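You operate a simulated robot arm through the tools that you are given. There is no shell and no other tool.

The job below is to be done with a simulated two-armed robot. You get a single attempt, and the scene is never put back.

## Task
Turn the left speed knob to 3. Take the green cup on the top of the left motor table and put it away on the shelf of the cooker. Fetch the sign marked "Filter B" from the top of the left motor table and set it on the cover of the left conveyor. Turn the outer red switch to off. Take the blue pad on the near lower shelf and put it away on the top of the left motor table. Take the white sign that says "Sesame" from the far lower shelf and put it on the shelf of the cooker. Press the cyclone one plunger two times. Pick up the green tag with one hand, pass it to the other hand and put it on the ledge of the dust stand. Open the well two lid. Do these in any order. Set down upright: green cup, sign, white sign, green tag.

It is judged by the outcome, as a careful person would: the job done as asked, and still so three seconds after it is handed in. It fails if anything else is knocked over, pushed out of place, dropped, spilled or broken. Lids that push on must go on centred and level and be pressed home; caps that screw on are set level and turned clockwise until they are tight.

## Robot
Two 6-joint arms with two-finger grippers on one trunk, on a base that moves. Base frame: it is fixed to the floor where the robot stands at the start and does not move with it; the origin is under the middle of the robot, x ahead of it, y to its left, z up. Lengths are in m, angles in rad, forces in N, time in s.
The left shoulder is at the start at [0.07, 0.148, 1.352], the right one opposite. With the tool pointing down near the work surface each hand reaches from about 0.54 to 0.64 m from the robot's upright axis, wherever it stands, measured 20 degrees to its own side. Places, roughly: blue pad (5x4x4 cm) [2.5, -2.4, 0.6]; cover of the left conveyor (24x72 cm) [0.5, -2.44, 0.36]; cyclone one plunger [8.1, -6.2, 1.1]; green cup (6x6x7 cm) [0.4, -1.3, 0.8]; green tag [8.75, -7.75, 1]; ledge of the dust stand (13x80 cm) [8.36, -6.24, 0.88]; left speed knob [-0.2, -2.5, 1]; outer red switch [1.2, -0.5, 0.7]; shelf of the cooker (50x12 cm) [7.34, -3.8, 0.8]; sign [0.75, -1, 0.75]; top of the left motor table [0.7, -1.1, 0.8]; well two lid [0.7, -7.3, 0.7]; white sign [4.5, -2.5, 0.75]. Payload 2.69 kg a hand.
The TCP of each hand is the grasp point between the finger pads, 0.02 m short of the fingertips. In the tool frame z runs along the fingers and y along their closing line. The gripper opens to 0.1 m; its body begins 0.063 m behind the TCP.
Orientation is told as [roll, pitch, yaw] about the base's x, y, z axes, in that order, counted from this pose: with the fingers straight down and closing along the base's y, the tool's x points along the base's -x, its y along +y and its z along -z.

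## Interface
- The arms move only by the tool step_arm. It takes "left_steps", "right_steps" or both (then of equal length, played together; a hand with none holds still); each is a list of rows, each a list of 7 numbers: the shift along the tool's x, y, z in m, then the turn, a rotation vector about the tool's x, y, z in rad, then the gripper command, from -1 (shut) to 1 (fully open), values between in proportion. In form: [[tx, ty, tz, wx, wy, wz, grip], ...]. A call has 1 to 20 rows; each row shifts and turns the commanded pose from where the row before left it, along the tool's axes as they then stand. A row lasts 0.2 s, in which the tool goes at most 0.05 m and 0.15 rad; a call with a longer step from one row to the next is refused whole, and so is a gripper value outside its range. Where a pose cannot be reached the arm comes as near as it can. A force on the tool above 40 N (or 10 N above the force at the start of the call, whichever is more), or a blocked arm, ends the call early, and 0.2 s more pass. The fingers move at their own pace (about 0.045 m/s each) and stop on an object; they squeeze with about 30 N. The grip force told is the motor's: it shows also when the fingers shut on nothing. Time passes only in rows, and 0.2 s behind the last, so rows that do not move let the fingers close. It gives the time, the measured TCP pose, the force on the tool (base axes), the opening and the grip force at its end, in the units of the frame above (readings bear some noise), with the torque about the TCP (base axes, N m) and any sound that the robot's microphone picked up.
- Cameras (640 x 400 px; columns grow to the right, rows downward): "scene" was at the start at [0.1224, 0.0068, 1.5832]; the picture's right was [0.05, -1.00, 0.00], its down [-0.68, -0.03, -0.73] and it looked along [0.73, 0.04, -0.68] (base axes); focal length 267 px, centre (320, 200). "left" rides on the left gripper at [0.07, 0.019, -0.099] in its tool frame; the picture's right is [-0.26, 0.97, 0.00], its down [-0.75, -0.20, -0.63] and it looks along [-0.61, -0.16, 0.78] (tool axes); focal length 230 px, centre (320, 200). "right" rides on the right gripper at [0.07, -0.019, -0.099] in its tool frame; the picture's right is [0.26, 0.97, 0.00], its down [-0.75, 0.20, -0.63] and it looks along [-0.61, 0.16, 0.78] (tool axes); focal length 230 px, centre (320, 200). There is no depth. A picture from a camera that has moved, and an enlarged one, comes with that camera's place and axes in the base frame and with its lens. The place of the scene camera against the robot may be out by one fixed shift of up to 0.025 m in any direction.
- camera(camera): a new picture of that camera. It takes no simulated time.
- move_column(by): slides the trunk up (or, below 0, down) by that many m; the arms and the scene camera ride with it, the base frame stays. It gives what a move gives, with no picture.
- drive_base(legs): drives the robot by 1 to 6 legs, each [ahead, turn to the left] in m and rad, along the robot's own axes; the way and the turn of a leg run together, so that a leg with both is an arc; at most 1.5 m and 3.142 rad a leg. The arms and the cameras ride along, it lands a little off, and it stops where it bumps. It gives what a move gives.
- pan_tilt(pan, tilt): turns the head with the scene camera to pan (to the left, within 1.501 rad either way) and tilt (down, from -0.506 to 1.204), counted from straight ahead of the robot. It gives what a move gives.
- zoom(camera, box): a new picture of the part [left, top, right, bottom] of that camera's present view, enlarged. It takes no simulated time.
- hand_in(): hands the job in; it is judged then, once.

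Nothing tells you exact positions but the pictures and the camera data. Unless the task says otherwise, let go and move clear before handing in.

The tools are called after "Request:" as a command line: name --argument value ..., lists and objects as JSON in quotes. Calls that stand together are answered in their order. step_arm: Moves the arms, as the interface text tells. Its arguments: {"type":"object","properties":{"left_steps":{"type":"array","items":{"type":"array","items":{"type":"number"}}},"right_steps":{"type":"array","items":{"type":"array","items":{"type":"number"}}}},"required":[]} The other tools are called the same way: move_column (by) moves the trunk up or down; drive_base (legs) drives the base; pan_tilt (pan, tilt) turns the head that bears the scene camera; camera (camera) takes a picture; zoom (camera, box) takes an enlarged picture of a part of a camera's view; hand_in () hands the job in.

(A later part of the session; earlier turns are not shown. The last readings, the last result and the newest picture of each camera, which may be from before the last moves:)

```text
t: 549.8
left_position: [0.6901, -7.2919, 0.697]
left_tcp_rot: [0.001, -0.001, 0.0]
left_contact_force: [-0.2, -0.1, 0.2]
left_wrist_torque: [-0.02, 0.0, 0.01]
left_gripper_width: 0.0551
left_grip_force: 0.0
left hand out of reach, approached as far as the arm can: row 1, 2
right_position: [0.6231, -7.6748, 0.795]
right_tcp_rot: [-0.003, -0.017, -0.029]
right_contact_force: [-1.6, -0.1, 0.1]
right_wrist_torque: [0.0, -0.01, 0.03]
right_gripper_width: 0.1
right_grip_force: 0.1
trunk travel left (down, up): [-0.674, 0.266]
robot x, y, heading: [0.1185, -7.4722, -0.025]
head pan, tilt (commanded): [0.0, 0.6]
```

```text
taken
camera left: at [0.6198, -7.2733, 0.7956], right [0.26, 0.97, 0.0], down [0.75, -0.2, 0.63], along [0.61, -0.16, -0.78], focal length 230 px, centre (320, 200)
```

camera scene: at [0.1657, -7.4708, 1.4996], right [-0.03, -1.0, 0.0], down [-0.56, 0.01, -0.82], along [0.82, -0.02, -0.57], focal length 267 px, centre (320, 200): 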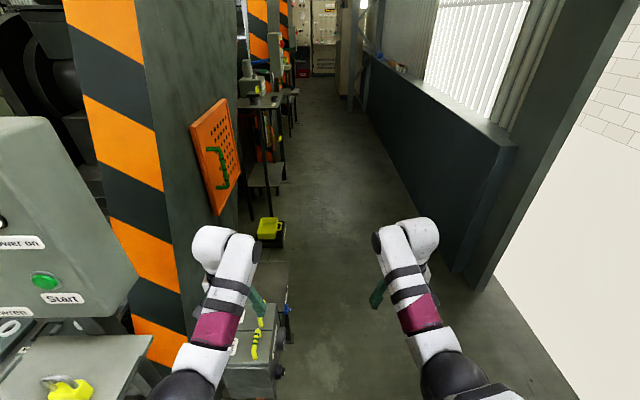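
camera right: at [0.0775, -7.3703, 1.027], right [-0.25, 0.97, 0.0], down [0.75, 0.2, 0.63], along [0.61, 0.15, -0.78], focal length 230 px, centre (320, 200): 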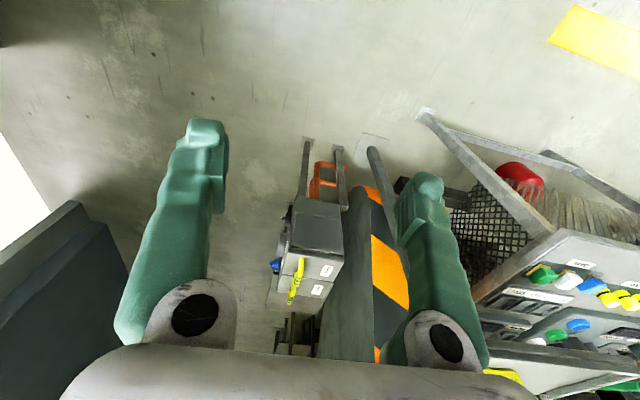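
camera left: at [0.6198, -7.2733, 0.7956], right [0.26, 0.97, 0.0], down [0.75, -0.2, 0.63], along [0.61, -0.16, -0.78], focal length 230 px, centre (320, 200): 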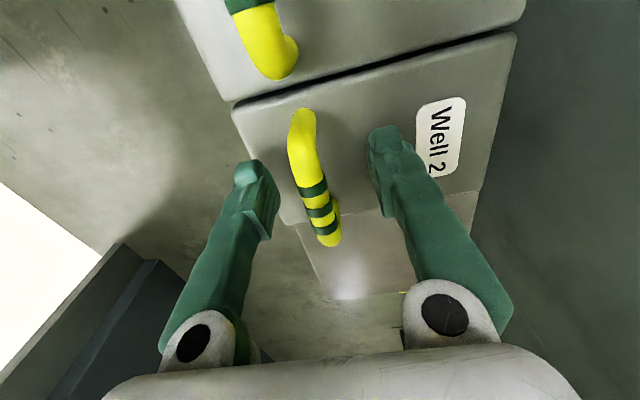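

Request:
step_arm --left_steps '[[0, 0, -0.03, 0, 0, 0, 0.1]]'

Request:
move_column --by -0.035

Request:
camera --camera "left"

```text
t: 550.2
left_position: [0.6888, -7.2922, 0.7276]
left_tcp_rot: [0.0, 0.001, 0.0]
left_contact_force: [0.0, 0.9, 0.7]
left_wrist_torque: [0.02, 0.01, 0.0]
left_gripper_width: 0.055
left_grip_force: 0.1
right_position: [0.6224, -7.674, 0.7944]
right_tcp_rot: [-0.004, -0.021, -0.028]
right_contact_force: [-0.4, 0.4, 0.2]
right_wrist_torque: [-0.01, 0.0, 0.0]
right_gripper_width: 0.1003
right_grip_force: 0.0
trunk travel left (down, up): [-0.674, 0.266]
robot x, y, heading: [0.1187, -7.4682, -0.025]
head pan, tilt (commanded): [0.0, 0.6]
```

```text
t: 551.0
left_position: [0.6902, -7.292, 0.6926]
left_tcp_rot: [-0.001, -0.001, 0.0]
left_contact_force: [0.3, 0.7, 0.5]
left_wrist_torque: [0.01, 0.04, -0.02]
left_gripper_width: 0.0549
left_grip_force: 0.0
right_position: [0.6225, -7.6763, 0.761]
right_tcp_rot: [-0.004, -0.02, -0.029]
right_contact_force: [0.6, 0.8, 0.1]
right_wrist_torque: [0.0, -0.01, -0.02]
right_gripper_width: 0.1001
right_grip_force: 0.0
trunk travel left (down, up): [-0.639, 0.301]
robot x, y, heading: [0.1155, -7.4717, -0.027]
head pan, tilt (commanded): [0.0, 0.6]
```

```text
taken
camera left: at [0.6197, -7.273, 0.7914], right [0.26, 0.97, 0.0], down [0.75, -0.2, 0.63], along [0.61, -0.16, -0.78], focal length 230 px, centre (320, 200)
```

left: 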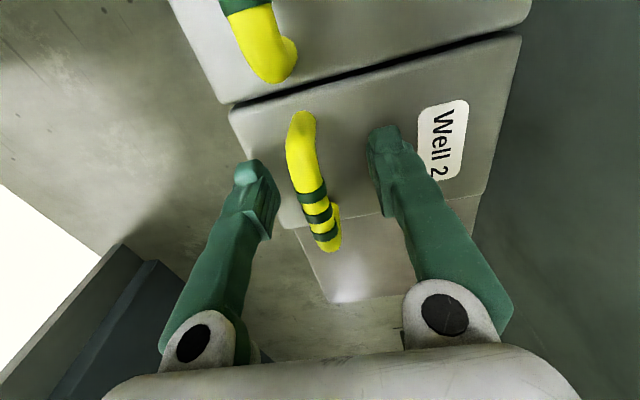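

Request:
step_arm --left_steps '[[0, -0.005, 0.008, 0, 0, 0, 0.0], [0, 0, 0, 0, 0, 0, -1], [0, 0, 0, 0, 0, 0, -1], [0, 0, 0, 0, 0, 0, -1], [0, 0, 0, 0, 0, 0, -1]]'

Request:
camera --camera "left"

```text
t: 552.2
left_position: [0.6893, -7.2965, 0.6837]
left_tcp_rot: [-0.001, 0.001, 0.0]
left_contact_force: [1.1, 0.8, -0.4]
left_wrist_torque: [-0.05, -0.02, 0.01]
left_gripper_width: 0.0002
left_grip_force: 29.6
right_position: [0.6231, -7.6751, 0.7596]
right_tcp_rot: [-0.003, -0.019, -0.027]
right_contact_force: [0.7, 0.5, 0.5]
right_wrist_torque: [-0.01, -0.01, -0.02]
right_gripper_width: 0.1002
right_grip_force: 0.0
trunk travel left (down, up): [-0.639, 0.301]
robot x, y, heading: [0.1175, -7.4683, -0.031]
head pan, tilt (commanded): [0.0, 0.6]
```

```text
taken
camera left: at [0.6196, -7.2774, 0.7828], right [0.26, 0.97, 0.0], down [0.75, -0.2, 0.63], along [0.61, -0.16, -0.78], focal length 230 px, centre (320, 200)
```

left: 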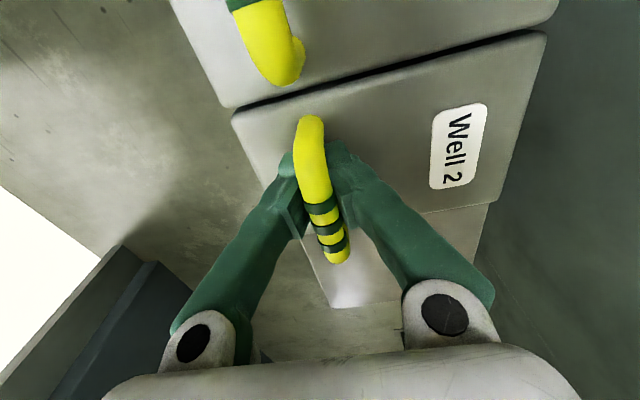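

The fingers have closed beneath the bow of the handle, so the bar is hooked in the hollow between them. I'll lift along the hinge arc, starting gently.

Request:
step_arm --left_steps '[[0, 0.0075, -0.014, 0, 0, 0, -1], [0, 0.0079, -0.0136, 0, 0, 0, -1], [0, 0.011, -0.0115, 0, 0, 0, -1], [0, 0.011, -0.0112, 0, 0, 0, -1]]'

Request:
camera --camera "left"

Request:
camera --camera "scene"

```text
t: 553.2
left_position: [0.6896, -7.2594, 0.7334]
left_tcp_rot: [-0.001, 0.002, -0.002]
left_contact_force: [0.3, 0.6, -2.2]
left_wrist_torque: [0.01, -0.01, -0.05]
left_gripper_width: 0.0061
left_grip_force: 29.8
right_position: [0.624, -7.6744, 0.7603]
right_tcp_rot: [-0.004, -0.02, -0.026]
right_contact_force: [0.0, -0.6, 0.6]
right_wrist_torque: [-0.01, -0.01, 0.0]
right_gripper_width: 0.1
right_grip_force: 0.1
trunk travel left (down, up): [-0.639, 0.301]
robot x, y, heading: [0.1171, -7.4751, -0.026]
head pan, tilt (commanded): [0.0, 0.6]
```

```text
taken
camera left: at [0.62, -7.2394, 0.8326], right [0.26, 0.97, 0.0], down [0.75, -0.2, 0.63], along [0.61, -0.16, -0.78], focal length 230 px, centre (320, 200)
```

left: 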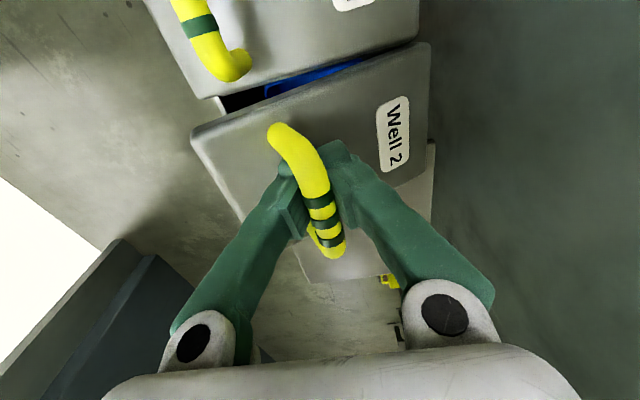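

```text
taken
camera scene: at [0.2463, -7.4712, 1.3245], right [-0.03, -1.0, 0.0], down [-0.57, 0.01, -0.82], along [0.82, -0.02, -0.57], focal length 267 px, centre (320, 200)
```

scene: 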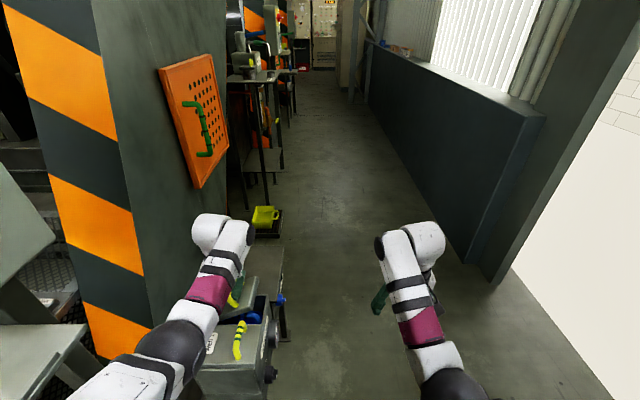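

The lid is rising on its hinge as expected, with almost no force. I'll continue along the arc.

Request:
step_arm --left_steps '[[0, 0.0135, -0.0085, 0, 0, 0, -1], [0, 0.0136, -0.0076, 0, 0, 0, -1], [0, 0.0152, -0.005, 0, 0, 0, -1], [0, 0.0152, -0.0036, 0, 0, 0, -1]]'

Request:
camera --camera "left"

```text
t: 554.2
left_position: [0.6913, -7.2022, 0.7587]
left_tcp_rot: [0.001, 0.003, 0.0]
left_contact_force: [0.5, 0.7, -6.2]
left_wrist_torque: [0.0, -0.03, -0.05]
left_gripper_width: 0.0057
left_grip_force: 29.8
right_position: [0.624, -7.6744, 0.7588]
right_tcp_rot: [-0.006, -0.02, -0.027]
right_contact_force: [0.8, -0.4, -0.8]
right_wrist_torque: [-0.03, 0.0, 0.0]
right_gripper_width: 0.1
right_grip_force: 0.0
trunk travel left (down, up): [-0.639, 0.301]
robot x, y, heading: [0.1166, -7.4707, -0.023]
head pan, tilt (commanded): [0.0, 0.6]
```

```text
taken
camera left: at [0.621, -7.1827, 0.8575], right [0.26, 0.97, 0.0], down [0.75, -0.2, 0.63], along [0.61, -0.16, -0.78], focal length 230 px, centre (320, 200)
```

left: 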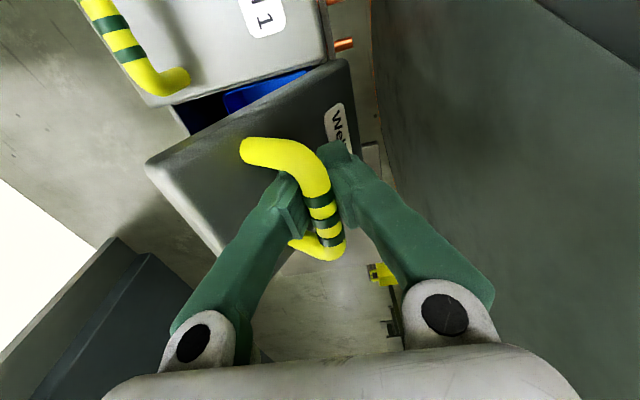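

Request:
step_arm --left_steps '[[0, 0.0155, -0.002, 0, 0, 0, -1], [0, 0.0155, -0.001, 0, 0, 0, -1], [0, 0.0155, 0.001, 0, 0, 0, -1]]'

Request:
camera --camera "left"

Request:
camera --camera "scene"

```text
t: 555.0
left_position: [0.6913, -7.1575, 0.7579]
left_tcp_rot: [-0.002, 0.003, -0.001]
left_contact_force: [2.0, -3.7, -12.0]
left_wrist_torque: [0.02, 0.08, -0.23]
left_gripper_width: 0.0061
left_grip_force: 29.7
right_position: [0.6251, -7.675, 0.7593]
right_tcp_rot: [-0.003, -0.017, -0.028]
right_contact_force: [-0.2, 0.1, 0.7]
right_wrist_torque: [0.01, 0.01, 0.01]
right_gripper_width: 0.0999
right_grip_force: 0.0
trunk travel left (down, up): [-0.639, 0.301]
robot x, y, heading: [0.1184, -7.4721, -0.026]
head pan, tilt (commanded): [0.0, 0.6]
```

```text
taken
camera left: at [0.6216, -7.1369, 0.8578], right [0.26, 0.97, 0.0], down [0.75, -0.2, 0.63], along [0.6, -0.16, -0.78], focal length 230 px, centre (320, 200)
```

left: 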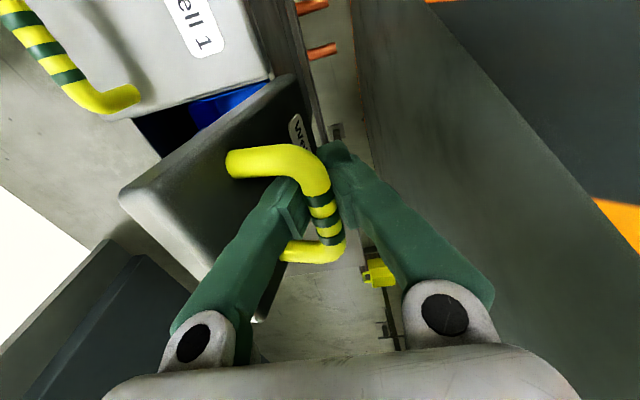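

```text
taken
camera scene: at [0.2483, -7.4714, 1.3242], right [-0.03, -1.0, 0.0], down [-0.57, 0.01, -0.82], along [0.82, -0.02, -0.57], focal length 267 px, centre (320, 200)
```

scene: 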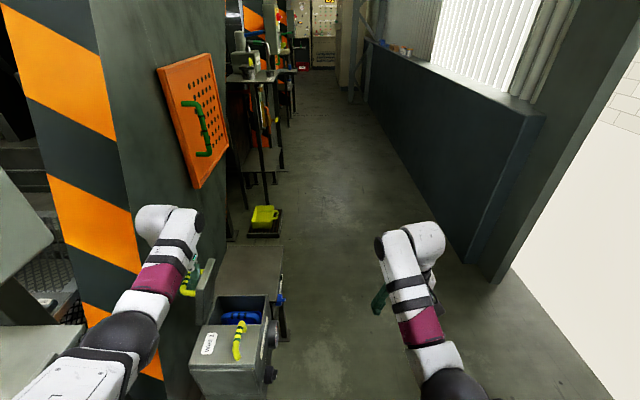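

Request:
step_arm --left_steps '[[0, 0.0155, 0.003, 0, 0, 0, -1], [0, 0.0155, 0.005, 0, 0, 0, -1]]'

Request:
camera --camera "left"

Request:
zoom --camera "scene" --box '[130, 180, 310, 400]'

```text
t: 555.6
left_position: [0.692, -7.1265, 0.7499]
left_tcp_rot: [-0.003, 0.006, -0.001]
left_contact_force: [0.4, -10.8, -23.5]
left_wrist_torque: [0.04, -0.36, -0.54]
left_gripper_width: 0.0061
left_grip_force: 29.7
right_position: [0.6292, -7.6746, 0.7512]
right_tcp_rot: [-0.006, -0.021, -0.027]
right_contact_force: [-0.4, 0.2, 0.0]
right_wrist_torque: [0.02, -0.02, 0.03]
right_gripper_width: 0.1001
right_grip_force: 0.1
trunk travel left (down, up): [-0.639, 0.301]
robot x, y, heading: [0.1117, -7.4724, -0.027]
head pan, tilt (commanded): [0.0, 0.6]
```

```text
taken
camera left: at [0.6221, -7.1068, 0.8488], right [0.26, 0.97, -0.01], down [0.75, -0.2, 0.63], along [0.6, -0.17, -0.78], focal length 230 px, centre (320, 200)
```

left: 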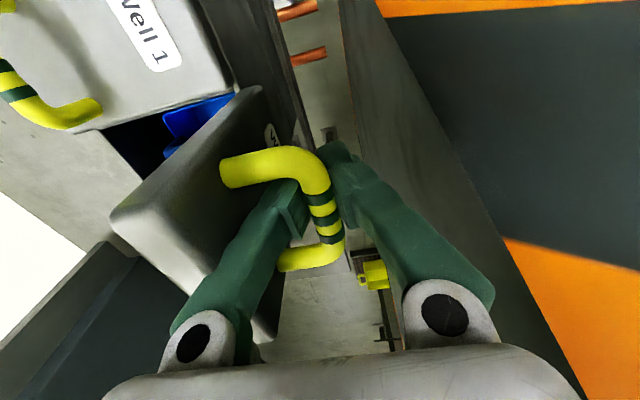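

```text
1.82 times, centred on (220, 290) of scene
camera zoom: at [0.2502, -7.4719, 1.3238], right [-0.03, -1.0, 0.0], down [-0.57, 0.02, -0.82], along [0.82, -0.02, -0.57], focal length 486 px, centre (502, 36)
```

zoom: 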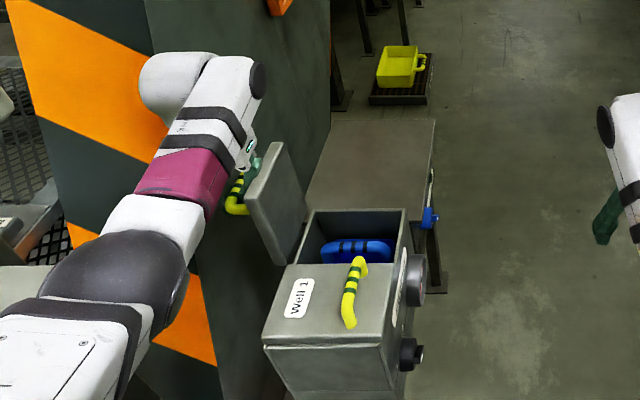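

The lid now stands past vertical and seems to be at its stop. I'll relieve the strain, open the fingers just enough to clear the bar, and rise.

Request:
step_arm --left_steps '[[0, -0.003, 0.005, 0, 0, 0, -1], [0, 0, 0.003, 0, 0, 0, -1], [0, 0, 0, 0, 0, 0, -0.7], [0, 0, 0, 0, 0, 0, -0.5], [0, 0, 0, 0, 0, 0, -0.5]]'

Request:
camera --camera "left"

Request:
zoom --camera "scene" --box '[130, 180, 310, 400]'

```text
t: 556.8
left_position: [0.69, -7.1274, 0.745]
left_tcp_rot: [0.0, 0.001, -0.001]
left_contact_force: [0.6, -0.3, 0.1]
left_wrist_torque: [0.02, -0.01, 0.02]
left_gripper_width: 0.0248
left_grip_force: 0.1
right_position: [0.6243, -7.6748, 0.7611]
right_tcp_rot: [-0.003, -0.024, -0.026]
right_contact_force: [0.6, -0.2, -0.1]
right_wrist_torque: [-0.01, -0.05, -0.01]
right_gripper_width: 0.1
right_grip_force: 0.0
trunk travel left (down, up): [-0.639, 0.301]
robot x, y, heading: [0.1191, -7.4731, -0.031]
head pan, tilt (commanded): [0.0, 0.6]
```

```text
taken
camera left: at [0.62, -7.1083, 0.8448], right [0.26, 0.97, 0.0], down [0.75, -0.2, 0.63], along [0.61, -0.16, -0.78], focal length 230 px, centre (320, 200)
```

left: 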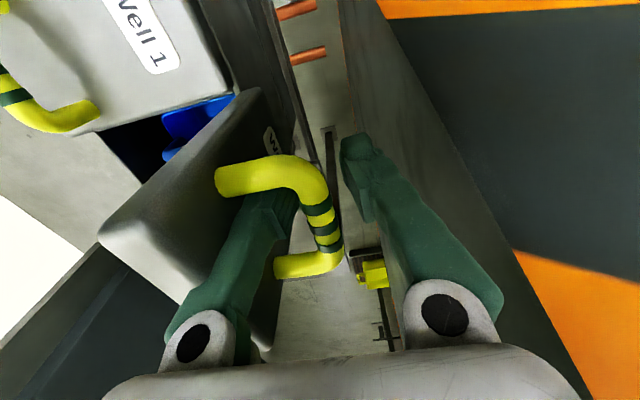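

```text
1.82 times, centred on (220, 290) of scene
camera zoom: at [0.2458, -7.4721, 1.3246], right [-0.03, -1.0, 0.0], down [-0.57, 0.01, -0.82], along [0.82, -0.02, -0.57], focal length 486 px, centre (502, 36)
```

zoom: 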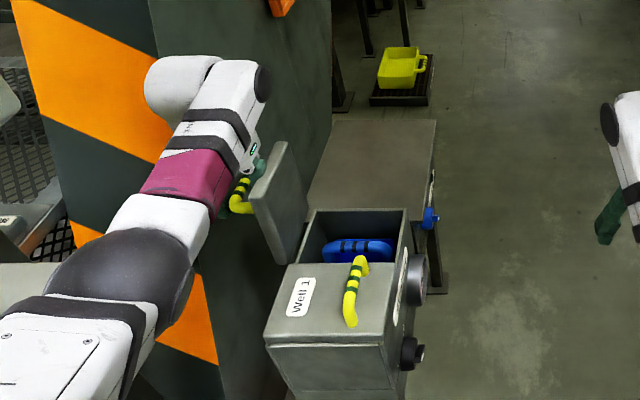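

Request:
step_arm --left_steps '[[0, 0.003, -0.01, 0, 0, 0, -0.5], [0, 0, -0.02, 0, 0, 0, -0.5], [0, 0, -0.03, 0, 0, 0, -0.5], [0, 0, -0.03, 0, 0, 0, -0.5]]'

Request:
camera --camera "left"

Request:
zoom --camera "scene" --box '[130, 180, 310, 400]'

```text
t: 557.8
left_position: [0.6881, -7.1238, 0.835]
left_tcp_rot: [-0.002, 0.0, 0.0]
left_contact_force: [-1.1, 0.3, -1.4]
left_wrist_torque: [-0.05, -0.02, -0.01]
left_gripper_width: 0.0251
left_grip_force: 0.1
right_position: [0.6229, -7.6751, 0.7603]
right_tcp_rot: [-0.003, -0.019, -0.028]
right_contact_force: [0.2, 0.4, -0.2]
right_wrist_torque: [0.01, 0.0, 0.01]
right_gripper_width: 0.1003
right_grip_force: 0.0
trunk travel left (down, up): [-0.639, 0.301]
robot x, y, heading: [0.1171, -7.4713, -0.027]
head pan, tilt (commanded): [0.0, 0.6]
```

```text
taken
camera left: at [0.6196, -7.1042, 0.9338], right [0.26, 0.97, 0.0], down [0.75, -0.2, 0.63], along [0.61, -0.16, -0.78], focal length 230 px, centre (320, 200)
```

left: 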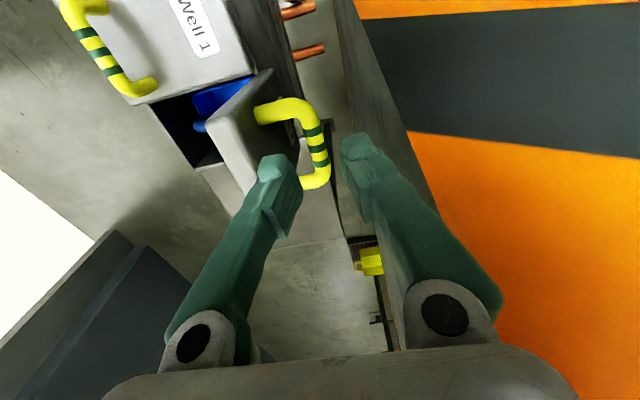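

```text
1.82 times, centred on (220, 290) of scene
camera zoom: at [0.2452, -7.4724, 1.3246], right [-0.03, -1.0, 0.0], down [-0.56, 0.01, -0.83], along [0.82, -0.02, -0.56], focal length 486 px, centre (502, 36)
```

zoom: 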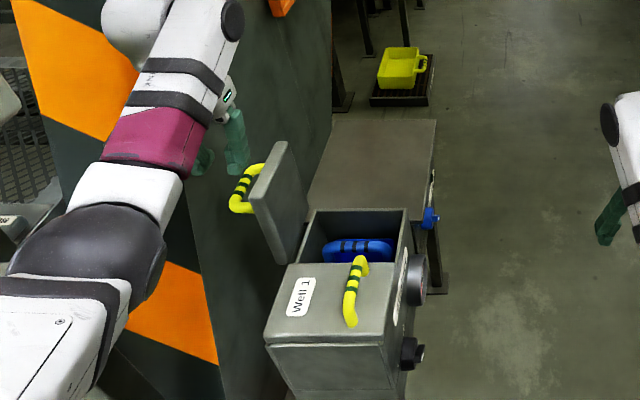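

The Well 2 lid stays open past vertical. I'll raise up, back off, tidy the arms, and then drive along this aisle toward the tag and dust stand.

Request:
move_column --by 0.16

Request:
step_arm --left_steps '[[0.02, -0.035, 0.01, 0, 0, 0, 0.5], [0.02, -0.035, 0.01, 0, 0, 0, 0.5], [0.01, -0.035, 0.01, 0, 0, 0, 0.5], [0, -0.035, 0.02, 0, 0, 0, 0.5], [0, -0.02, 0.02, 0, 0, 0, 1]]'

Request:
drive_base --legs '[[-0.15, 0], [0, -0.4], [0.6, 0], [0, 0.42]]'

Request:
pan_tilt --pan 0.5 --tilt 0.6

Request:
camera --camera "scene"

Request:
pan_tilt --pan 0.0 --tilt 0.3

Request:
camera --camera "scene"

```text
t: 559.6
left_position: [0.6888, -7.1238, 0.9941]
left_tcp_rot: [0.0, -0.001, 0.0]
left_contact_force: [0.2, -0.9, 0.3]
left_wrist_torque: [-0.01, 0.03, -0.02]
left_gripper_width: 0.0251
left_grip_force: 0.1
right_position: [0.624, -7.676, 0.9196]
right_tcp_rot: [-0.003, -0.02, -0.028]
right_contact_force: [0.0, 0.4, 0.2]
right_wrist_torque: [0.0, -0.03, 0.01]
right_gripper_width: 0.1
right_grip_force: 0.1
trunk travel left (down, up): [-0.799, 0.141]
robot x, y, heading: [0.1181, -7.4681, -0.026]
head pan, tilt (commanded): [0.0, 0.6]
```

```text
t: 560.8
left_position: [0.6678, -7.2799, 0.9039]
left_tcp_rot: [0.002, 0.001, 0.002]
left_contact_force: [-0.2, -0.3, 0.3]
left_wrist_torque: [0.03, 0.05, -0.01]
left_gripper_width: 0.1001
left_grip_force: 0.0
left hand out of reach, approached as far as the arm can: row 1, 2, 3
right_position: [0.6238, -7.6771, 0.919]
right_tcp_rot: [-0.003, -0.019, -0.029]
right_contact_force: [-0.2, 0.0, -0.4]
right_wrist_torque: [0.01, -0.03, 0.02]
right_gripper_width: 0.1002
right_grip_force: 0.2
trunk travel left (down, up): [-0.799, 0.141]
robot x, y, heading: [0.1171, -7.47, -0.021]
head pan, tilt (commanded): [0.0, 0.6]
```

```text
t: 567.5
left_position: [1.0486, -7.5066, 0.9031]
left_tcp_rot: [0.0, 0.0, 0.02]
left_contact_force: [0.3, 0.4, -0.3]
left_wrist_torque: [0.01, 0.04, 0.03]
left_gripper_width: 0.1
left_grip_force: 0.1
right_position: [1.0118, -7.9042, 0.9198]
right_tcp_rot: [-0.003, -0.024, -0.01]
right_contact_force: [-1.2, -1.2, 3.7]
right_wrist_torque: [0.09, -0.11, 0.01]
right_gripper_width: 0.1001
right_grip_force: 0.1
trunk travel left (down, up): [-0.799, 0.141]
robot x, y, heading: [0.5015, -7.7123, -0.01]
head pan, tilt (commanded): [0.0, 0.6]
```

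```text
t: 568.5
left_position: [1.0476, -7.5066, 0.9029]
left_tcp_rot: [0.0, 0.002, 0.016]
left_contact_force: [0.2, -0.6, -0.7]
left_wrist_torque: [0.02, 0.01, 0.0]
left_gripper_width: 0.0999
left_grip_force: 0.0
right_position: [1.013, -7.9039, 0.92]
right_tcp_rot: [-0.003, -0.025, -0.009]
right_contact_force: [-0.4, 0.1, -0.4]
right_wrist_torque: [0.0, -0.01, -0.01]
right_gripper_width: 0.1001
right_grip_force: 0.1
trunk travel left (down, up): [-0.799, 0.141]
robot x, y, heading: [0.4995, -7.7078, -0.007]
head pan, tilt (commanded): [0.499, 0.6]
```

```text
taken
camera scene: at [0.6193, -7.665, 1.4846], right [0.47, -0.88, 0.0], down [-0.5, -0.27, -0.82], along [0.73, 0.39, -0.57], focal length 267 px, centre (320, 200)
```

scene: 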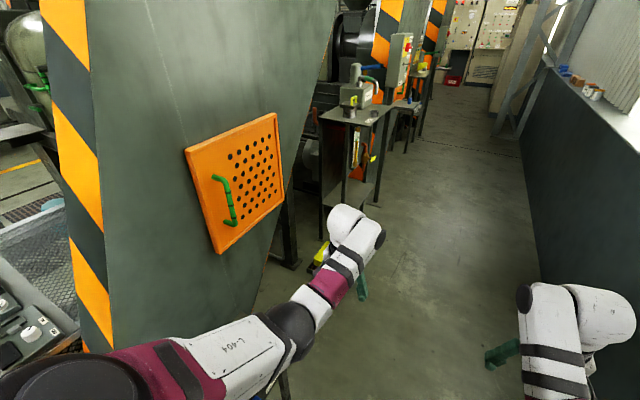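

```text
t: 569.4
left_position: [1.0488, -7.5054, 0.9028]
left_tcp_rot: [0.001, 0.001, 0.018]
left_contact_force: [0.7, 0.1, 0.3]
left_wrist_torque: [-0.02, 0.0, -0.01]
left_gripper_width: 0.0999
left_grip_force: 0.1
right_position: [1.0108, -7.9035, 0.9197]
right_tcp_rot: [-0.003, -0.025, -0.009]
right_contact_force: [0.3, 0.3, -0.1]
right_wrist_torque: [-0.01, -0.01, 0.0]
right_gripper_width: 0.0997
right_grip_force: 0.2
trunk travel left (down, up): [-0.799, 0.141]
robot x, y, heading: [0.5036, -7.71, -0.008]
head pan, tilt (commanded): [0.0, 0.3]
```

```text
taken
camera scene: at [0.6346, -7.707, 1.512], right [-0.01, -1.0, 0.0], down [-0.3, 0.0, -0.96], along [0.96, -0.01, -0.3], focal length 267 px, centre (320, 200)
```

scene: 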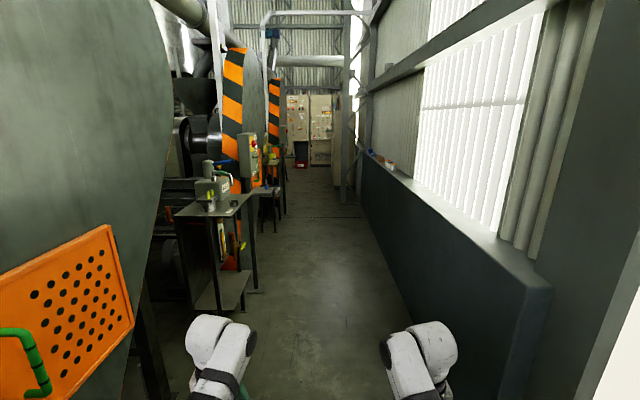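

Request:
drive_base --legs '[[0, 0.01], [1.5, 0], [1.5, 0], [1.2, 0]]'

Request:
camera --camera "scene"

```text
t: 590.0
left_position: [5.2708, -7.4463, 0.903]
left_tcp_rot: [0.0, 0.0, 0.037]
left_contact_force: [-0.2, 0.8, -0.4]
left_wrist_torque: [-0.03, 0.04, 0.02]
left_gripper_width: 0.1
left_grip_force: 0.1
right_position: [5.2436, -7.844, 0.9199]
right_tcp_rot: [-0.002, -0.026, 0.012]
right_contact_force: [0.2, -0.3, 0.2]
right_wrist_torque: [0.04, -0.02, -0.01]
right_gripper_width: 0.1001
right_grip_force: 0.0
trunk travel left (down, up): [-0.799, 0.141]
robot x, y, heading: [4.73, -7.6625, 0.019]
head pan, tilt (commanded): [0.0, 0.3]
```

```text
taken
camera scene: at [4.8621, -7.6561, 1.5121], right [0.01, -1.0, 0.0], down [-0.3, 0.0, -0.96], along [0.96, 0.01, -0.3], focal length 267 px, centre (320, 200)
```

scene: 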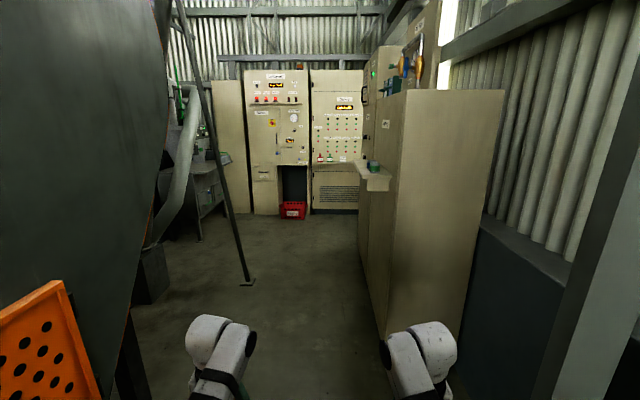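

Request:
zoom --camera "scene" --box '[230, 60, 430, 230]'

Request:
zoom --camera "scene" --box '[290, 110, 370, 220]'

Request:
zoom --camera "scene" --box '[140, 60, 260, 300]'

```text
2.35 times, centred on (330, 145) of scene
camera zoom: at [4.8621, -7.6561, 1.5121], right [0.01, -1.0, 0.0], down [-0.3, 0.0, -0.96], along [0.96, 0.01, -0.3], focal length 628 px, centre (296, 329)
```

zoom: 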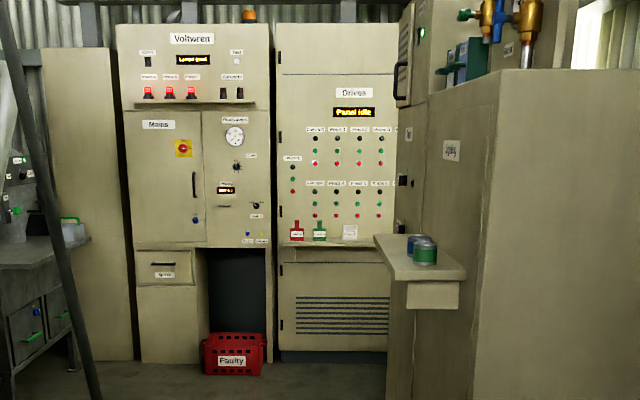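

```text
3.64 times, centred on (330, 165) of scene
camera zoom: at [4.8621, -7.6561, 1.5121], right [0.01, -1.0, 0.0], down [-0.3, 0.0, -0.96], along [0.96, 0.01, -0.3], focal length 971 px, centre (284, 327)
```

zoom: 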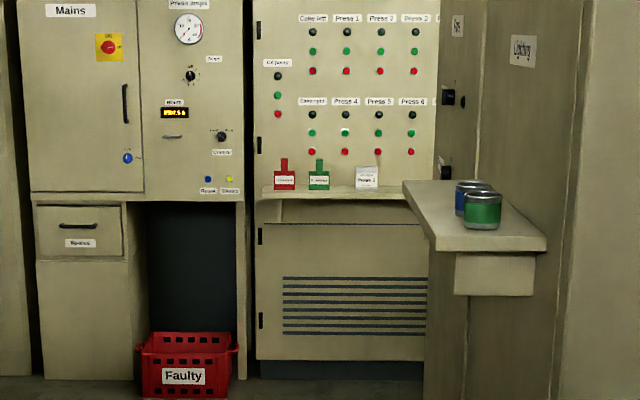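

```text
1.67 times, centred on (200, 180) of scene
camera zoom: at [4.8621, -7.6561, 1.5121], right [0.01, -1.0, 0.0], down [-0.3, 0.0, -0.96], along [0.96, 0.01, -0.3], focal length 445 px, centre (520, 233)
```

zoom: 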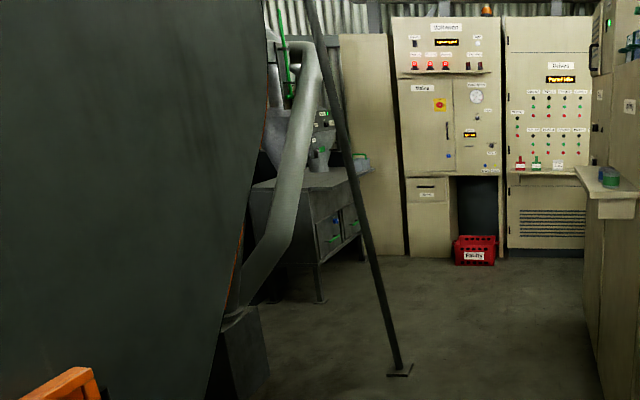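

The "Drives" cabinet at the end has a ledge with a red, a green and a white tag. I'll drive closer, staying clear of the leaning pole on the left.

Request:
drive_base --legs '[[0, -0.02], [1.5, 0], [1.4, 0]]'

Request:
pan_tilt --pan 0.0 --tilt 0.5

Request:
camera --camera "scene"

Request:
pan_tilt --pan 1.0 --tilt 0.4

Request:
camera --camera "scene"

```text
t: 596.8
left_position: [6.6612, -7.4681, 0.9071]
left_tcp_rot: [-0.002, -0.008, 0.01]
left_contact_force: [0.1, -0.7, -0.2]
left_wrist_torque: [0.02, 0.02, 0.02]
left_gripper_width: 0.1
left_grip_force: 0.2
right_position: [6.6206, -7.8652, 0.9106]
right_tcp_rot: [0.0, -0.022, -0.017]
right_contact_force: [0.5, 0.8, 0.6]
right_wrist_torque: [0.0, 0.02, -0.03]
right_gripper_width: 0.0998
right_grip_force: 0.0
trunk travel left (down, up): [-0.799, 0.141]
robot x, y, heading: [6.1204, -7.6694, -0.019]
head pan, tilt (commanded): [0.0, 0.3]
stopped in leg 2: the robot was blocked; the commanded pose is now the measured one
```

```text
t: 597.5
left_position: [6.6617, -7.4692, 0.9069]
left_tcp_rot: [-0.001, -0.009, 0.015]
left_contact_force: [0.9, -0.4, -0.1]
left_wrist_torque: [0.01, 0.04, 0.04]
left_gripper_width: 0.0999
left_grip_force: 0.1
right_position: [6.6208, -7.8653, 0.91]
right_tcp_rot: [-0.002, -0.022, -0.015]
right_contact_force: [0.4, 0.1, -0.2]
right_wrist_torque: [-0.01, -0.01, -0.04]
right_gripper_width: 0.0997
right_grip_force: 0.0
trunk travel left (down, up): [-0.799, 0.141]
robot x, y, heading: [6.1201, -7.6714, -0.016]
head pan, tilt (commanded): [0.0, 0.499]
```

```text
taken
camera scene: at [6.2388, -7.6689, 1.4943], right [-0.02, -1.0, 0.0], down [-0.47, 0.01, -0.88], along [0.88, -0.01, -0.47], focal length 267 px, centre (320, 200)
```

scene: 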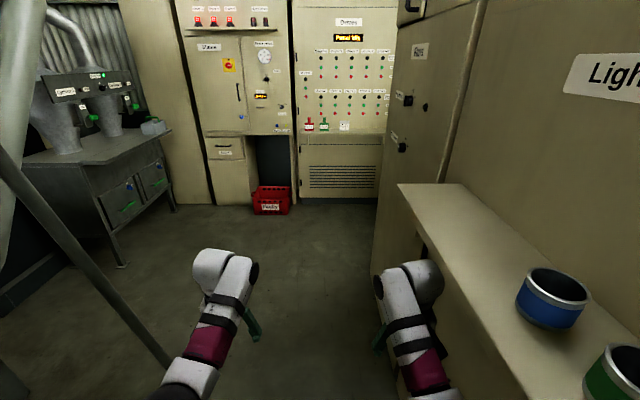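

```text
t: 598.8
left_position: [6.6616, -7.4685, 0.9072]
left_tcp_rot: [-0.002, -0.009, 0.013]
left_contact_force: [0.2, -0.5, -0.4]
left_wrist_torque: [-0.01, -0.05, -0.01]
left_gripper_width: 0.0999
left_grip_force: 0.1
right_position: [6.6208, -7.8661, 0.9108]
right_tcp_rot: [-0.002, -0.022, -0.018]
right_contact_force: [-0.4, -1.0, 0.4]
right_wrist_torque: [0.01, -0.01, 0.04]
right_gripper_width: 0.1001
right_grip_force: 0.1
trunk travel left (down, up): [-0.799, 0.141]
robot x, y, heading: [6.1226, -7.672, -0.016]
head pan, tilt (commanded): [1.0, 0.4]
```

```text
taken
camera scene: at [6.1989, -7.5904, 1.5033], right [0.83, -0.55, 0.01], down [-0.21, -0.32, -0.92], along [0.51, 0.77, -0.38], focal length 267 px, centre (320, 200)
```

scene: 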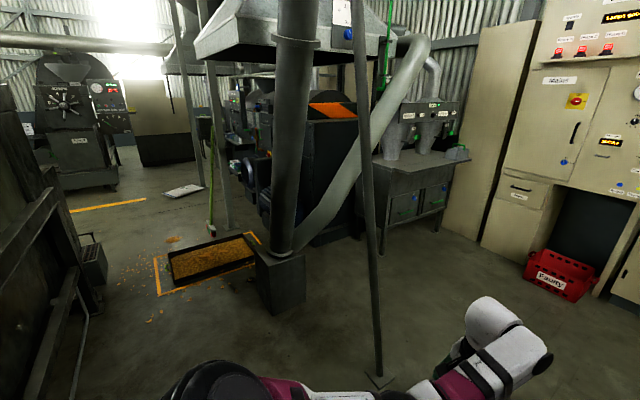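

The robot stopped because my right elbow met the edge of a side shelf with jars at y≈-8.04. I'll back off, shift left to about y=-7.48, and carry on.

Request:
drive_base --legs '[[-0.15, 0], [0, 0.37], [0.55, 0], [0, -0.35]]'

Request:
pan_tilt --pan -0.5 --tilt 0.7

Request:
camera --camera "scene"

Request:
pan_tilt --pan 0.1 --tilt 0.5

Request:
camera --camera "scene"

```text
t: 605.1
left_position: [7.0249, -7.2529, 0.9031]
left_tcp_rot: [-0.004, 0.001, 0.05]
left_contact_force: [-0.1, -0.3, -0.9]
left_wrist_torque: [-0.04, 0.01, -0.01]
left_gripper_width: 0.0999
left_grip_force: 0.0
right_position: [7.0006, -7.65, 0.9094]
right_tcp_rot: [-0.002, -0.02, 0.021]
right_contact_force: [-0.2, 0.3, -0.1]
right_wrist_torque: [-0.05, 0.02, 0.01]
right_gripper_width: 0.1001
right_grip_force: 0.1
trunk travel left (down, up): [-0.799, 0.141]
robot x, y, heading: [6.4866, -7.4747, 0.017]
head pan, tilt (commanded): [1.0, 0.4]
```

```text
t: 606.7
left_position: [7.0251, -7.2536, 0.9039]
left_tcp_rot: [0.0, 0.001, 0.049]
left_contact_force: [0.7, -0.4, -0.1]
left_wrist_torque: [0.0, -0.03, -0.02]
left_gripper_width: 0.1002
left_grip_force: 0.0
right_position: [7.0017, -7.6505, 0.9092]
right_tcp_rot: [-0.001, -0.019, 0.021]
right_contact_force: [-0.6, 0.7, 0.7]
right_wrist_torque: [-0.01, 0.01, 0.01]
right_gripper_width: 0.1001
right_grip_force: 0.1
trunk travel left (down, up): [-0.799, 0.141]
robot x, y, heading: [6.4864, -7.4707, 0.021]
head pan, tilt (commanded): [-0.499, 0.7]
```

```text
taken
camera scene: at [6.6005, -7.5091, 1.476], right [-0.46, -0.89, 0.0], down [-0.57, 0.3, -0.76], along [0.68, -0.35, -0.64], focal length 267 px, centre (320, 200)
```

scene: 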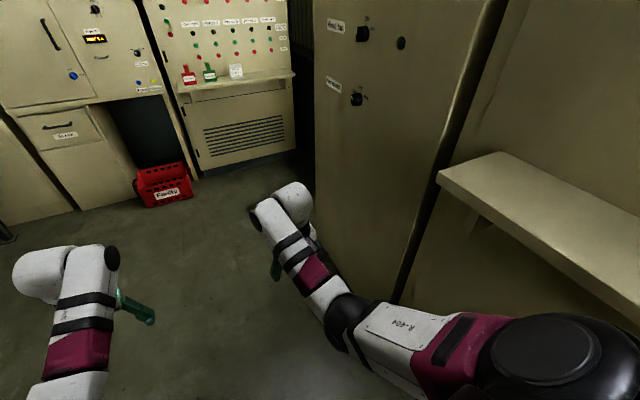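

```text
t: 607.7
left_position: [7.0256, -7.2545, 0.902]
left_tcp_rot: [-0.001, 0.003, 0.05]
left_contact_force: [-0.5, -0.3, -0.5]
left_wrist_torque: [0.01, -0.01, 0.02]
left_gripper_width: 0.1
left_grip_force: 0.1
right_position: [7.0017, -7.6514, 0.9079]
right_tcp_rot: [-0.001, -0.019, 0.021]
right_contact_force: [-0.8, -0.2, 0.5]
right_wrist_torque: [-0.01, -0.01, -0.01]
right_gripper_width: 0.1002
right_grip_force: 0.1
trunk travel left (down, up): [-0.799, 0.141]
robot x, y, heading: [6.4883, -7.4713, 0.019]
head pan, tilt (commanded): [0.099, 0.499]
```

```text
taken
camera scene: at [6.6154, -7.4594, 1.4936], right [0.12, -0.99, 0.0], down [-0.48, -0.06, -0.88], along [0.87, 0.1, -0.48], focal length 267 px, centre (320, 200)
```

scene: 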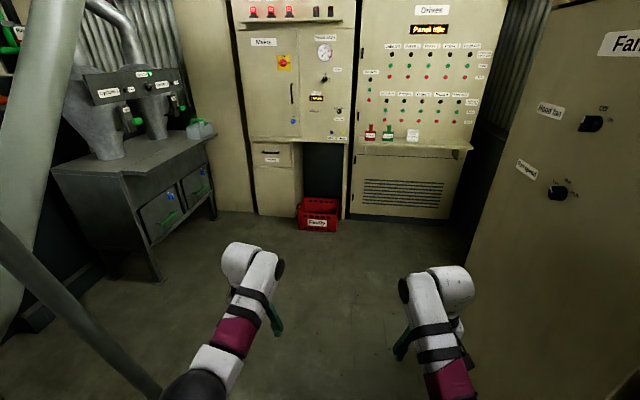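

Request:
drive_base --legs '[[0, -0.02], [1.4, 0]]'

Request:
pan_tilt --pan -0.2 --tilt 0.55

Request:
camera --camera "scene"

Request:
camera --camera "right"

```text
t: 615.1
left_position: [8.4319, -7.256, 0.9032]
left_tcp_rot: [-0.001, 0.002, 0.035]
left_contact_force: [-0.2, 0.1, 0.2]
left_wrist_torque: [0.01, 0.02, -0.02]
left_gripper_width: 0.1002
left_grip_force: 0.1
right_position: [8.4029, -7.6538, 0.9096]
right_tcp_rot: [-0.001, -0.021, 0.008]
right_contact_force: [0.7, 0.6, 0.1]
right_wrist_torque: [0.01, 0.04, -0.01]
right_gripper_width: 0.0997
right_grip_force: 0.0
trunk travel left (down, up): [-0.799, 0.141]
robot x, y, heading: [7.8927, -7.4669, 0.003]
head pan, tilt (commanded): [0.099, 0.499]
```

```text
t: 615.9
left_position: [8.4331, -7.2565, 0.9032]
left_tcp_rot: [0.0, 0.002, 0.036]
left_contact_force: [1.0, 0.2, 0.1]
left_wrist_torque: [-0.01, 0.0, -0.02]
left_gripper_width: 0.0999
left_grip_force: 0.0
right_position: [8.4023, -7.6531, 0.9087]
right_tcp_rot: [-0.002, -0.02, 0.006]
right_contact_force: [-0.4, 0.5, 0.6]
right_wrist_torque: [0.02, 0.02, -0.03]
right_gripper_width: 0.0999
right_grip_force: 0.1
trunk travel left (down, up): [-0.799, 0.141]
robot x, y, heading: [7.8863, -7.4696, 0.004]
head pan, tilt (commanded): [-0.201, 0.55]
```

```text
taken
camera scene: at [8.0176, -7.4836, 1.4891], right [-0.19, -0.98, 0.0], down [-0.51, 0.1, -0.85], along [0.84, -0.16, -0.52], focal length 267 px, centre (320, 200)
```

scene: 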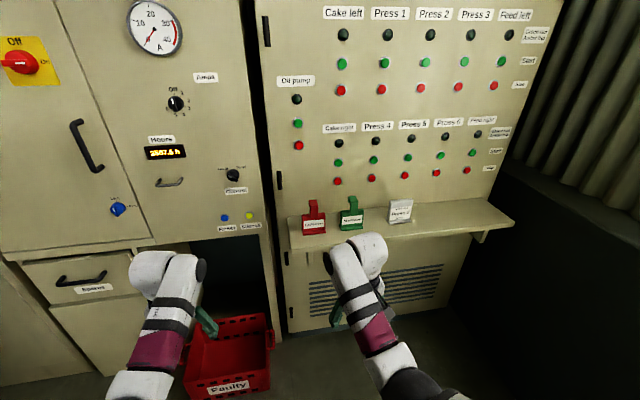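

```text
taken
camera right: at [8.3321, -7.6721, 1.0076], right [-0.27, 0.96, -0.01], down [0.74, 0.21, 0.64], along [0.62, 0.17, -0.76], focal length 230 px, centre (320, 200)
```

right: 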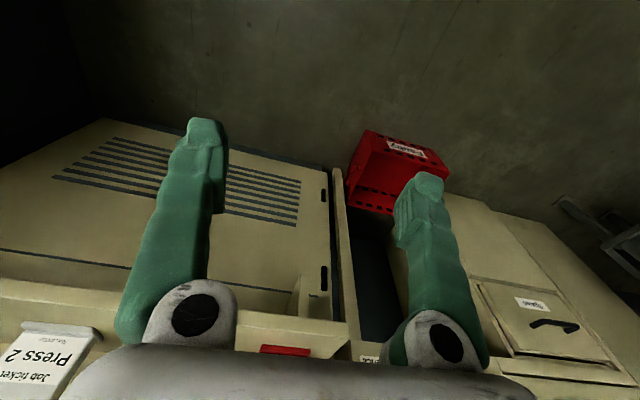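

Request:
zoom --camera "scene" --box '[270, 170, 450, 270]'

Request:
zoom --camera "scene" --box '[320, 180, 390, 250]'

```text
3.56 times, centred on (360, 220) of scene
camera zoom: at [8.0176, -7.4836, 1.4891], right [-0.19, -0.98, 0.0], down [-0.51, 0.1, -0.85], along [0.84, -0.16, -0.52], focal length 950 px, centre (178, 129)
```

zoom: 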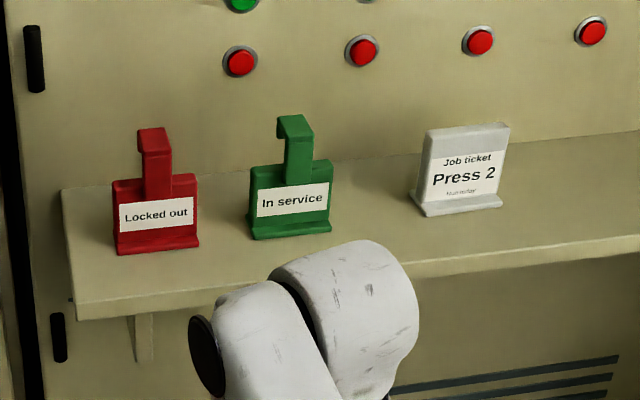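

```text
5.71 times, centred on (355, 215) of scene
camera zoom: at [8.0176, -7.4836, 1.4891], right [-0.19, -0.98, 0.0], down [-0.51, 0.1, -0.85], along [0.84, -0.16, -0.52], focal length 1526 px, centre (120, 114)
```

zoom: 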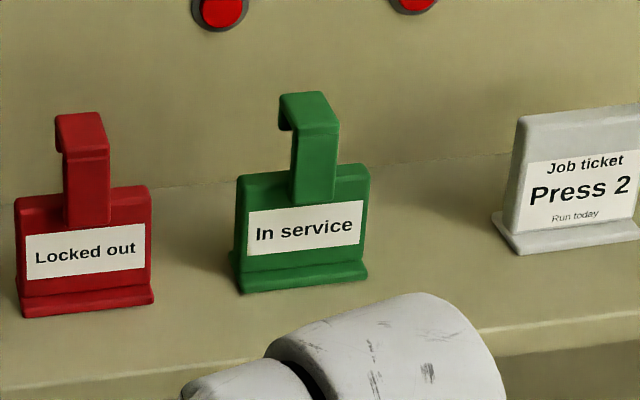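

The green "In service" tag is a small plate with a foot and a hook-shaped neck. I'll pick it up by the neck with the right hand, tool down, hand it to the left hand, and place it with the left. I'll raise the trunk and move closer.

Request:
move_column --by 0.12

Request:
drive_base --legs '[[0, -0.42], [0.25, 0], [0, 0.42]]'

Request:
camera --camera "right"

Request:
camera --camera "scene"

```text
t: 617.4
left_position: [8.4325, -7.257, 1.0221]
left_tcp_rot: [0.0, 0.001, 0.037]
left_contact_force: [0.0, 0.3, 0.0]
left_wrist_torque: [0.02, 0.02, 0.02]
left_gripper_width: 0.0998
left_grip_force: 0.2
right_position: [8.4029, -7.6534, 1.0291]
right_tcp_rot: [-0.002, -0.019, 0.007]
right_contact_force: [0.2, 0.3, -0.2]
right_wrist_torque: [-0.03, 0.03, -0.03]
right_gripper_width: 0.0999
right_grip_force: 0.1
trunk travel left (down, up): [-0.919, 0.021]
robot x, y, heading: [7.8853, -7.4706, 0.004]
head pan, tilt (commanded): [-0.201, 0.55]
```

```text
t: 621.7
left_position: [8.6637, -7.3536, 1.0232]
left_tcp_rot: [0.001, 0.001, 0.045]
left_contact_force: [-0.7, -1.5, -0.1]
left_wrist_torque: [0.06, 0.0, -0.01]
left_gripper_width: 0.1
left_grip_force: 0.1
right_position: [8.638, -7.7504, 1.0294]
right_tcp_rot: [0.0, -0.023, 0.017]
right_contact_force: [-0.6, -0.5, -0.4]
right_wrist_torque: [0.08, -0.03, 0.01]
right_gripper_width: 0.1002
right_grip_force: 0.1
trunk travel left (down, up): [-0.919, 0.021]
robot x, y, heading: [8.1202, -7.5702, 0.015]
head pan, tilt (commanded): [-0.201, 0.55]
```

```text
taken
camera right: at [8.5659, -7.7703, 1.1278], right [-0.27, 0.96, -0.01], down [0.73, 0.21, 0.65], along [0.62, 0.17, -0.76], focal length 230 px, centre (320, 200)
```

right: 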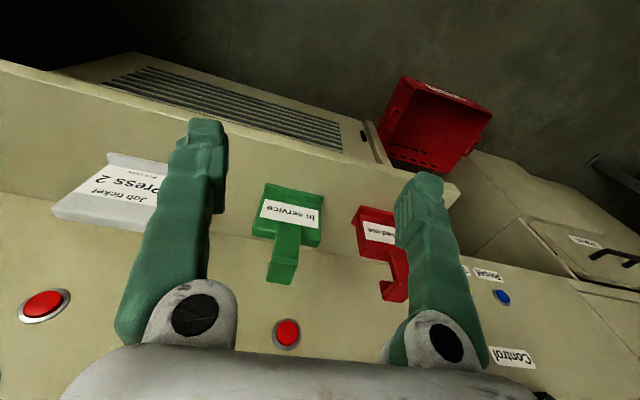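

```text
taken
camera scene: at [8.2493, -7.5851, 1.6092], right [-0.18, -0.98, 0.0], down [-0.51, 0.1, -0.85], along [0.84, -0.16, -0.52], focal length 267 px, centre (320, 200)
```

scene: 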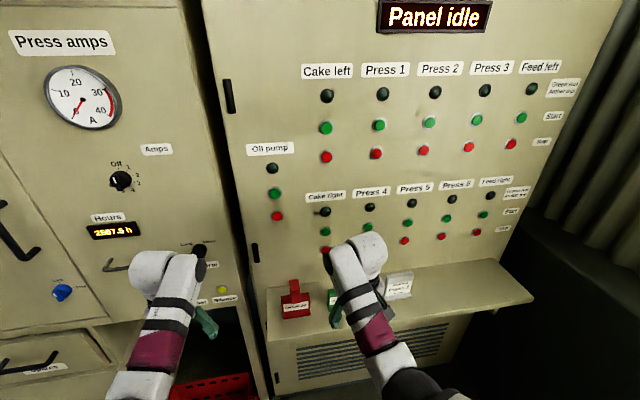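

Request:
zoom --camera "right" --box '[200, 150, 440, 320]'

Request:
camera --camera "left"

```text
2.35 times, centred on (320, 235) of right
camera zoom: at [8.5659, -7.7703, 1.1278], right [-0.27, 0.96, -0.01], down [0.73, 0.21, 0.65], along [0.62, 0.17, -0.76], focal length 541 px, centre (320, 118)
```

zoom: 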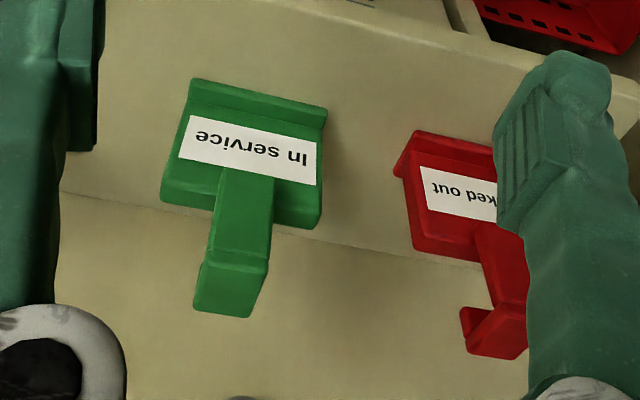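

```text
taken
camera left: at [8.5917, -7.3373, 1.1227], right [0.21, 0.98, 0.0], down [0.76, -0.17, 0.63], along [0.61, -0.13, -0.78], focal length 230 px, centre (320, 200)
```

left: 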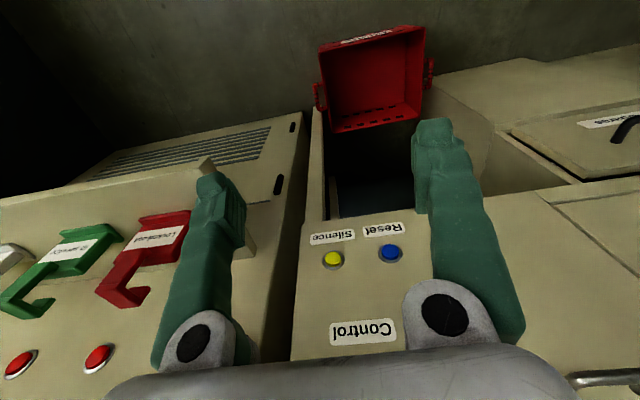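

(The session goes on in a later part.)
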